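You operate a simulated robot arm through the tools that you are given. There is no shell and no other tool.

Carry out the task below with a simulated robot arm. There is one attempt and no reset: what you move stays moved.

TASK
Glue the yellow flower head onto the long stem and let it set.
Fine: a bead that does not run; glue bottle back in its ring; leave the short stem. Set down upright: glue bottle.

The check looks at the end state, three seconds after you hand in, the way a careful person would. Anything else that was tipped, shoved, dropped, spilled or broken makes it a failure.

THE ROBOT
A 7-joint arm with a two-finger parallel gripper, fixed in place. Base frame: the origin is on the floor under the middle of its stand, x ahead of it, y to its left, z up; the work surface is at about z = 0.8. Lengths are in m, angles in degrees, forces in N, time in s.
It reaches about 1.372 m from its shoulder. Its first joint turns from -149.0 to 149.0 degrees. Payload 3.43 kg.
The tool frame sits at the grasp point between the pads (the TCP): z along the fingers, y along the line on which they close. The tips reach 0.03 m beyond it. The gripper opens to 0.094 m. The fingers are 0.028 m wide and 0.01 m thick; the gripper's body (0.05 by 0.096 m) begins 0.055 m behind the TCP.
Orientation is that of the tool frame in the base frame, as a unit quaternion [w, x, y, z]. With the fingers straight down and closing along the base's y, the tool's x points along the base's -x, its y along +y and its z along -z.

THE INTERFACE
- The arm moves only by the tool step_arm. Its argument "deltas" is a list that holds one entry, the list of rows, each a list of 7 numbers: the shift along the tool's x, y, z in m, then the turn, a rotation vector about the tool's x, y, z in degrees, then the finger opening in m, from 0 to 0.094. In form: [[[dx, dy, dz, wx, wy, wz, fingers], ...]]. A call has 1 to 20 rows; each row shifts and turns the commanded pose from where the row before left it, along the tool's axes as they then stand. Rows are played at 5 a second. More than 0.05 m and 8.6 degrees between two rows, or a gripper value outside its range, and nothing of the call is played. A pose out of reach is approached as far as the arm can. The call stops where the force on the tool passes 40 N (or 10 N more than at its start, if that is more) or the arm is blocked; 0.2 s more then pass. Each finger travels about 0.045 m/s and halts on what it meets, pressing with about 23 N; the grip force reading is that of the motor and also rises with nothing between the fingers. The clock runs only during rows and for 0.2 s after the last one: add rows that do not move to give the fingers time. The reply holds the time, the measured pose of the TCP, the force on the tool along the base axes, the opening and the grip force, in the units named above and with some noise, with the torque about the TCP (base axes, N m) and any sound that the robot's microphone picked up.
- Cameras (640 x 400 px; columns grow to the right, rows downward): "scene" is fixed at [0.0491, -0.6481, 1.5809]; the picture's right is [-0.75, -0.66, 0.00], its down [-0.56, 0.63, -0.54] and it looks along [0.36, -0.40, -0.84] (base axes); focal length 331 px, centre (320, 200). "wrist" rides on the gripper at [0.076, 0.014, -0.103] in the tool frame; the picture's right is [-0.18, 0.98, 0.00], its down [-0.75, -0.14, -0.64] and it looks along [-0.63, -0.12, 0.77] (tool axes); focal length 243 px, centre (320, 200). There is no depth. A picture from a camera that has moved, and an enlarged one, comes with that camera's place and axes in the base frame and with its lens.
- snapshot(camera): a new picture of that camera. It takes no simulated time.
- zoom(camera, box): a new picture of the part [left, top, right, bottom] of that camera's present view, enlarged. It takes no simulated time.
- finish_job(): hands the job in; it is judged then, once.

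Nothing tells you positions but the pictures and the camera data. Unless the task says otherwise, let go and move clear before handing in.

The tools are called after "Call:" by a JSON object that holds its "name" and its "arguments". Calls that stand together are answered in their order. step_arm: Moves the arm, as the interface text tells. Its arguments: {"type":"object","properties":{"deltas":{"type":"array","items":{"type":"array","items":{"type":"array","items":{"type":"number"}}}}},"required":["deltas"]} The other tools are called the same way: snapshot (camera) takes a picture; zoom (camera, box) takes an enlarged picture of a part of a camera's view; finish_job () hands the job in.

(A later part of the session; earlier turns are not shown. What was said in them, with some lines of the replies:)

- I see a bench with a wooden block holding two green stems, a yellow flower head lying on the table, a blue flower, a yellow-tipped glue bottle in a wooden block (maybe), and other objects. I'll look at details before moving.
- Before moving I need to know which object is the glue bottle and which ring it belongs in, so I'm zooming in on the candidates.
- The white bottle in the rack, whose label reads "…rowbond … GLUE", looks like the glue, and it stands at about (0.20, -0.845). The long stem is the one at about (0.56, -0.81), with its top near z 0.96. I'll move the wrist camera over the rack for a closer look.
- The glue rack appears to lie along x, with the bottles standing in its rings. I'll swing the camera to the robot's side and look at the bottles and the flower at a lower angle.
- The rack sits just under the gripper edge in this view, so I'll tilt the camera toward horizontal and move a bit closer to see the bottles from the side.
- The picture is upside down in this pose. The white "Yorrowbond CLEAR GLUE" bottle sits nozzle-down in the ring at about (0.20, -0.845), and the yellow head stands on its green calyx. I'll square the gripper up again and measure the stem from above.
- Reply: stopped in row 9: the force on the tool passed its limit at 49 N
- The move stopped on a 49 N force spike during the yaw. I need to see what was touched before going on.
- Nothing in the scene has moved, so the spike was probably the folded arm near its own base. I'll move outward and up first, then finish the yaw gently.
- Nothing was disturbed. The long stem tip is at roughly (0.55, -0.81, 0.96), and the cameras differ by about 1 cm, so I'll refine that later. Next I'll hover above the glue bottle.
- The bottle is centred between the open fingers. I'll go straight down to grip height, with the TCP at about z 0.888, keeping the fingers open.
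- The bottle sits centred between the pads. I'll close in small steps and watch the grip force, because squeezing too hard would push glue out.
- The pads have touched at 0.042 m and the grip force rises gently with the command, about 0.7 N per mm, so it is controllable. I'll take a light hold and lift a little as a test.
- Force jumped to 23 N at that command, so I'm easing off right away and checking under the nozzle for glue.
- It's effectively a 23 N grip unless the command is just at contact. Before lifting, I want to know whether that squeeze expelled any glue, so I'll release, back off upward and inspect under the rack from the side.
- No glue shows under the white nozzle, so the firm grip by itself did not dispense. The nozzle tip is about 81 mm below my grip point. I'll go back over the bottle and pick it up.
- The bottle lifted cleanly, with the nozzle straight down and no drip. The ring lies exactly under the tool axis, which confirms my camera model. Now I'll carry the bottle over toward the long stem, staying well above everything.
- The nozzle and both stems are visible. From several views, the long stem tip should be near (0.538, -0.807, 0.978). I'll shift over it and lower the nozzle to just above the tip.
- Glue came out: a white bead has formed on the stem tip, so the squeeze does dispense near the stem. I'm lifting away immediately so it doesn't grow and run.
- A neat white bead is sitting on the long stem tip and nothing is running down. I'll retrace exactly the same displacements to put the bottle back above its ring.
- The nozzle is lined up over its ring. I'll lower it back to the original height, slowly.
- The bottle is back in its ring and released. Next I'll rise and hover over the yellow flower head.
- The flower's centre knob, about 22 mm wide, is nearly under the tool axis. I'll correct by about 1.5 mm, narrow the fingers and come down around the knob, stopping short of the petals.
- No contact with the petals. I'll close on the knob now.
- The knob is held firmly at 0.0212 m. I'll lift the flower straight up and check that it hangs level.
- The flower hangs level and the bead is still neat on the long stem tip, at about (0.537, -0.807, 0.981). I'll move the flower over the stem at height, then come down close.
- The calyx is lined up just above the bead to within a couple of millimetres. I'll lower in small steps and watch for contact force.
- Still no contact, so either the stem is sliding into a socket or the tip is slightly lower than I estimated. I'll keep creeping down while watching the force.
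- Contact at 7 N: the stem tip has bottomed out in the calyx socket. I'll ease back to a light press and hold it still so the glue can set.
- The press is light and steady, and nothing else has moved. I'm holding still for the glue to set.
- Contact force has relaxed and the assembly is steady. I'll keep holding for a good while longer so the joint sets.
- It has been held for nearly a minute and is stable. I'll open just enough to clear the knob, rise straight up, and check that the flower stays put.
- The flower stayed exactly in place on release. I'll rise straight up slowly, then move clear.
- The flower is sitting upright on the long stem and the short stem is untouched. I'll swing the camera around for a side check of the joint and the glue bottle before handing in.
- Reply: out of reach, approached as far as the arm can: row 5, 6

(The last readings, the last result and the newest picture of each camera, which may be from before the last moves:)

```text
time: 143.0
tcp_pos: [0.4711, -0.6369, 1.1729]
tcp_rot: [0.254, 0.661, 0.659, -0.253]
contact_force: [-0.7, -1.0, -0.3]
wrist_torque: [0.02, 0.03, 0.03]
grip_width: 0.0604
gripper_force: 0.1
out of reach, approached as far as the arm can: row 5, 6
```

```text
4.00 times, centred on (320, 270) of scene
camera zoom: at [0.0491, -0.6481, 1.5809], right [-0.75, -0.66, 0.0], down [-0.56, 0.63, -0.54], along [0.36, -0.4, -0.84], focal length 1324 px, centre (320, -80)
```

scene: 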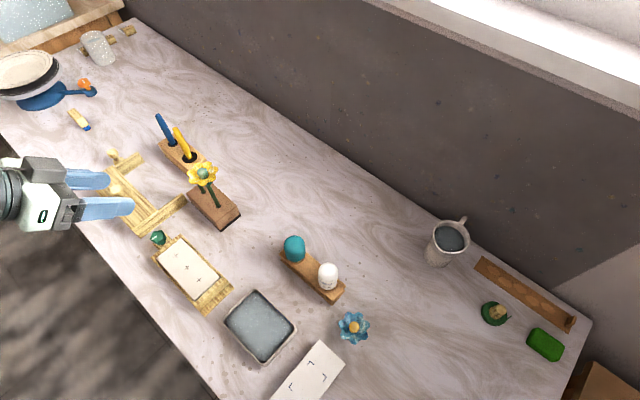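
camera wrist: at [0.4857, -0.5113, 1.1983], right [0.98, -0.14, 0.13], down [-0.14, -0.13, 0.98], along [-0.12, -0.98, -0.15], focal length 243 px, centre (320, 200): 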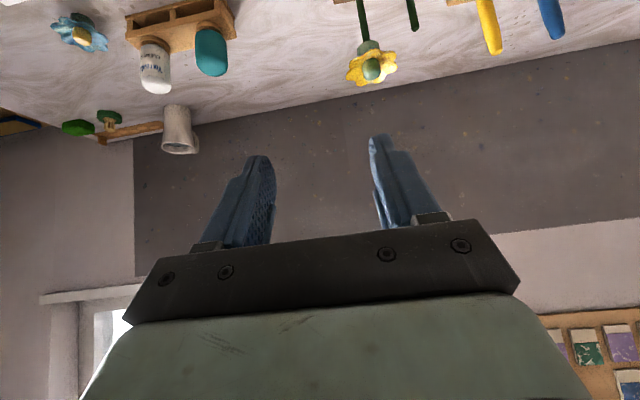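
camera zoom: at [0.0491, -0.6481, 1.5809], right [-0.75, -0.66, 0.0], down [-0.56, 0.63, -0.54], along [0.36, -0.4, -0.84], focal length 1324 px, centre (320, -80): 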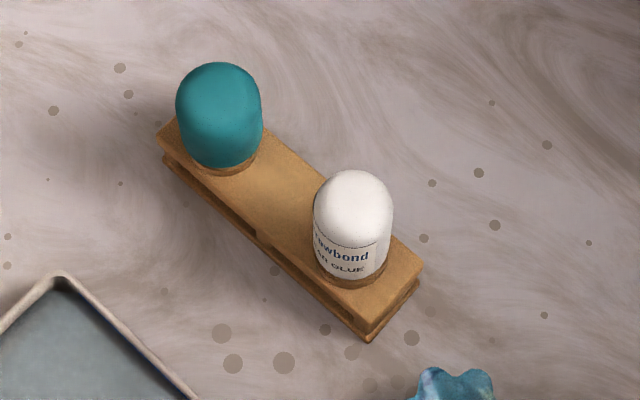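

The joint looks clean: the stem enters the middle of the calyx with no run down it, the bottle is upright in its ring, and the short stem and everything else are untouched. I'll wait a bit longer with the arm clear, then hand in.

Call:
{"name": "step_arm", "arguments": {"deltas": [[[0, 0, 0, 0, 0, 0, 0.06], [0, 0, 0, 0, 0, 0, 0.06], [0, 0, 0, 0, 0, 0, 0.06], [0, 0, 0, 0, 0, 0, 0.06], [0, 0, 0, 0, 0, 0, 0.06], [0, 0, 0, 0, 0, 0, 0.06], [0, 0, 0, 0, 0, 0, 0.06], [0, 0, 0, 0, 0, 0, 0.06], [0, 0, 0, 0, 0, 0, 0.06], [0, 0, 0, 0, 0, 0, 0.06], [0, 0, 0, 0, 0, 0, 0.06], [0, 0, 0, 0, 0, 0, 0.06], [0, 0, 0, 0, 0, 0, 0.06], [0, 0, 0, 0, 0, 0, 0.06], [0, 0, 0, 0, 0, 0, 0.06], [0, 0, 0, 0, 0, 0, 0.06], [0, 0, 0, 0, 0, 0, 0.06], [0, 0, 0, 0, 0, 0, 0.06], [0, 0, 0, 0, 0, 0, 0.06], [0, 0, 0, 0, 0, 0, 0.06]]]}}

Call:
{"name": "step_arm", "arguments": {"deltas": [[[0, 0, 0, 0, 0, 0, 0.06], [0, 0, 0, 0, 0, 0, 0.06], [0, 0, 0, 0, 0, 0, 0.06], [0, 0, 0, 0, 0, 0, 0.06], [0, 0, 0, 0, 0, 0, 0.06], [0, 0, 0, 0, 0, 0, 0.06], [0, 0, 0, 0, 0, 0, 0.06], [0, 0, 0, 0, 0, 0, 0.06], [0, 0, 0, 0, 0, 0, 0.06], [0, 0, 0, 0, 0, 0, 0.06], [0, 0, 0, 0, 0, 0, 0.06], [0, 0, 0, 0, 0, 0, 0.06], [0, 0, 0, 0, 0, 0, 0.06], [0, 0, 0, 0, 0, 0, 0.06], [0, 0, 0, 0, 0, 0, 0.06], [0, 0, 0, 0, 0, 0, 0.06], [0, 0, 0, 0, 0, 0, 0.06], [0, 0, 0, 0, 0, 0, 0.06], [0, 0, 0, 0, 0, 0, 0.06], [0, 0, 0, 0, 0, 0, 0.06]]]}}

Call:
{"name": "step_arm", "arguments": {"deltas": [[[0, 0, 0, 0, 0, 0, 0.06], [0, 0, 0, 0, 0, 0, 0.06], [0, 0, 0, 0, 0, 0, 0.06], [0, 0, 0, 0, 0, 0, 0.06], [0, 0, 0, 0, 0, 0, 0.06], [0, 0, 0, 0, 0, 0, 0.06], [0, 0, 0, 0, 0, 0, 0.06], [0, 0, 0, 0, 0, 0, 0.06], [0, 0, 0, 0, 0, 0, 0.06], [0, 0, 0, 0, 0, 0, 0.06], [0, 0, 0, 0, 0, 0, 0.06], [0, 0, 0, 0, 0, 0, 0.06], [0, 0, 0, 0, 0, 0, 0.06], [0, 0, 0, 0, 0, 0, 0.06], [0, 0, 0, 0, 0, 0, 0.06], [0, 0, 0, 0, 0, 0, 0.06], [0, 0, 0, 0, 0, 0, 0.06], [0, 0, 0, 0, 0, 0, 0.06], [0, 0, 0, 0, 0, 0, 0.06], [0, 0, 0, 0, 0, 0, 0.06]]]}}

Call:
{"name": "snapshot", "arguments": {"camera": "scene"}}

```text
time: 147.2
tcp_pos: [0.472, -0.6368, 1.1723]
tcp_rot: [0.254, 0.662, 0.659, -0.253]
contact_force: [0.5, 0.0, -0.4]
wrist_torque: [0.0, -0.02, 0.03]
grip_width: 0.06
gripper_force: 0.1
```

```text
time: 151.4
tcp_pos: [0.4707, -0.6369, 1.1724]
tcp_rot: [0.254, 0.661, 0.659, -0.253]
contact_force: [0.9, -0.2, 0.0]
wrist_torque: [0.02, -0.01, 0.0]
grip_width: 0.06
gripper_force: 0.0
```

```text
time: 155.6
tcp_pos: [0.4719, -0.636, 1.1722]
tcp_rot: [0.253, 0.662, 0.658, -0.253]
contact_force: [0.4, 0.2, 0.1]
wrist_torque: [0.0, -0.02, -0.02]
grip_width: 0.06
gripper_force: 0.0
```

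```text
taken
```

scene: 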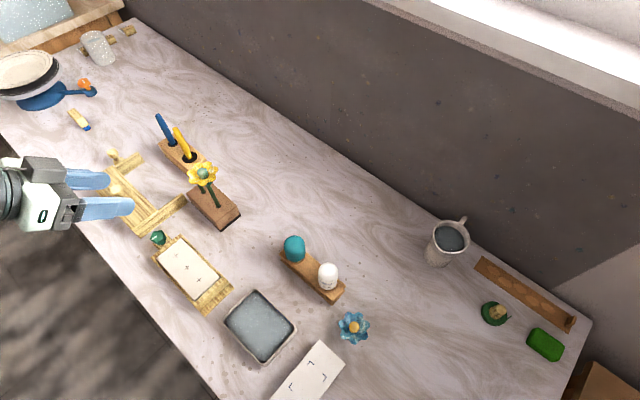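

The yellow flower head is on the long stem and steady, the glue bottle is upright in its ring, the short stem is untouched, and the arm is clear. I'm handing in.

Call:
{"name": "finish_job", "arguments": {}}

```text
The job is handed in.
```

The yellow flower head is glued onto the long stem and stands upright on its own. I've handed the job in but have no result from the check yet.

- **Glue:** one white bead went onto the long stem's tip. I lifted away as soon as it appeared, and I saw nothing running down the stem.
- **Setting:** the stem bottomed out in the flower's socket. I held the flower there for about 55 s with a light press that faded to nothing, then left it untouched for another 20 s. The flower did not shift when I let go. I didn't tug on the joint to test its strength.
- **Glue bottle:** it is back in its ring, nozzle down as I found it.
- **Everything else:** the short stem and the other objects look undisturbed in the final pictures. Early on, one wrist turn stopped on a 49 N force reading. I found nothing moved or touched, and I suspect the arm had folded too close to its own base.
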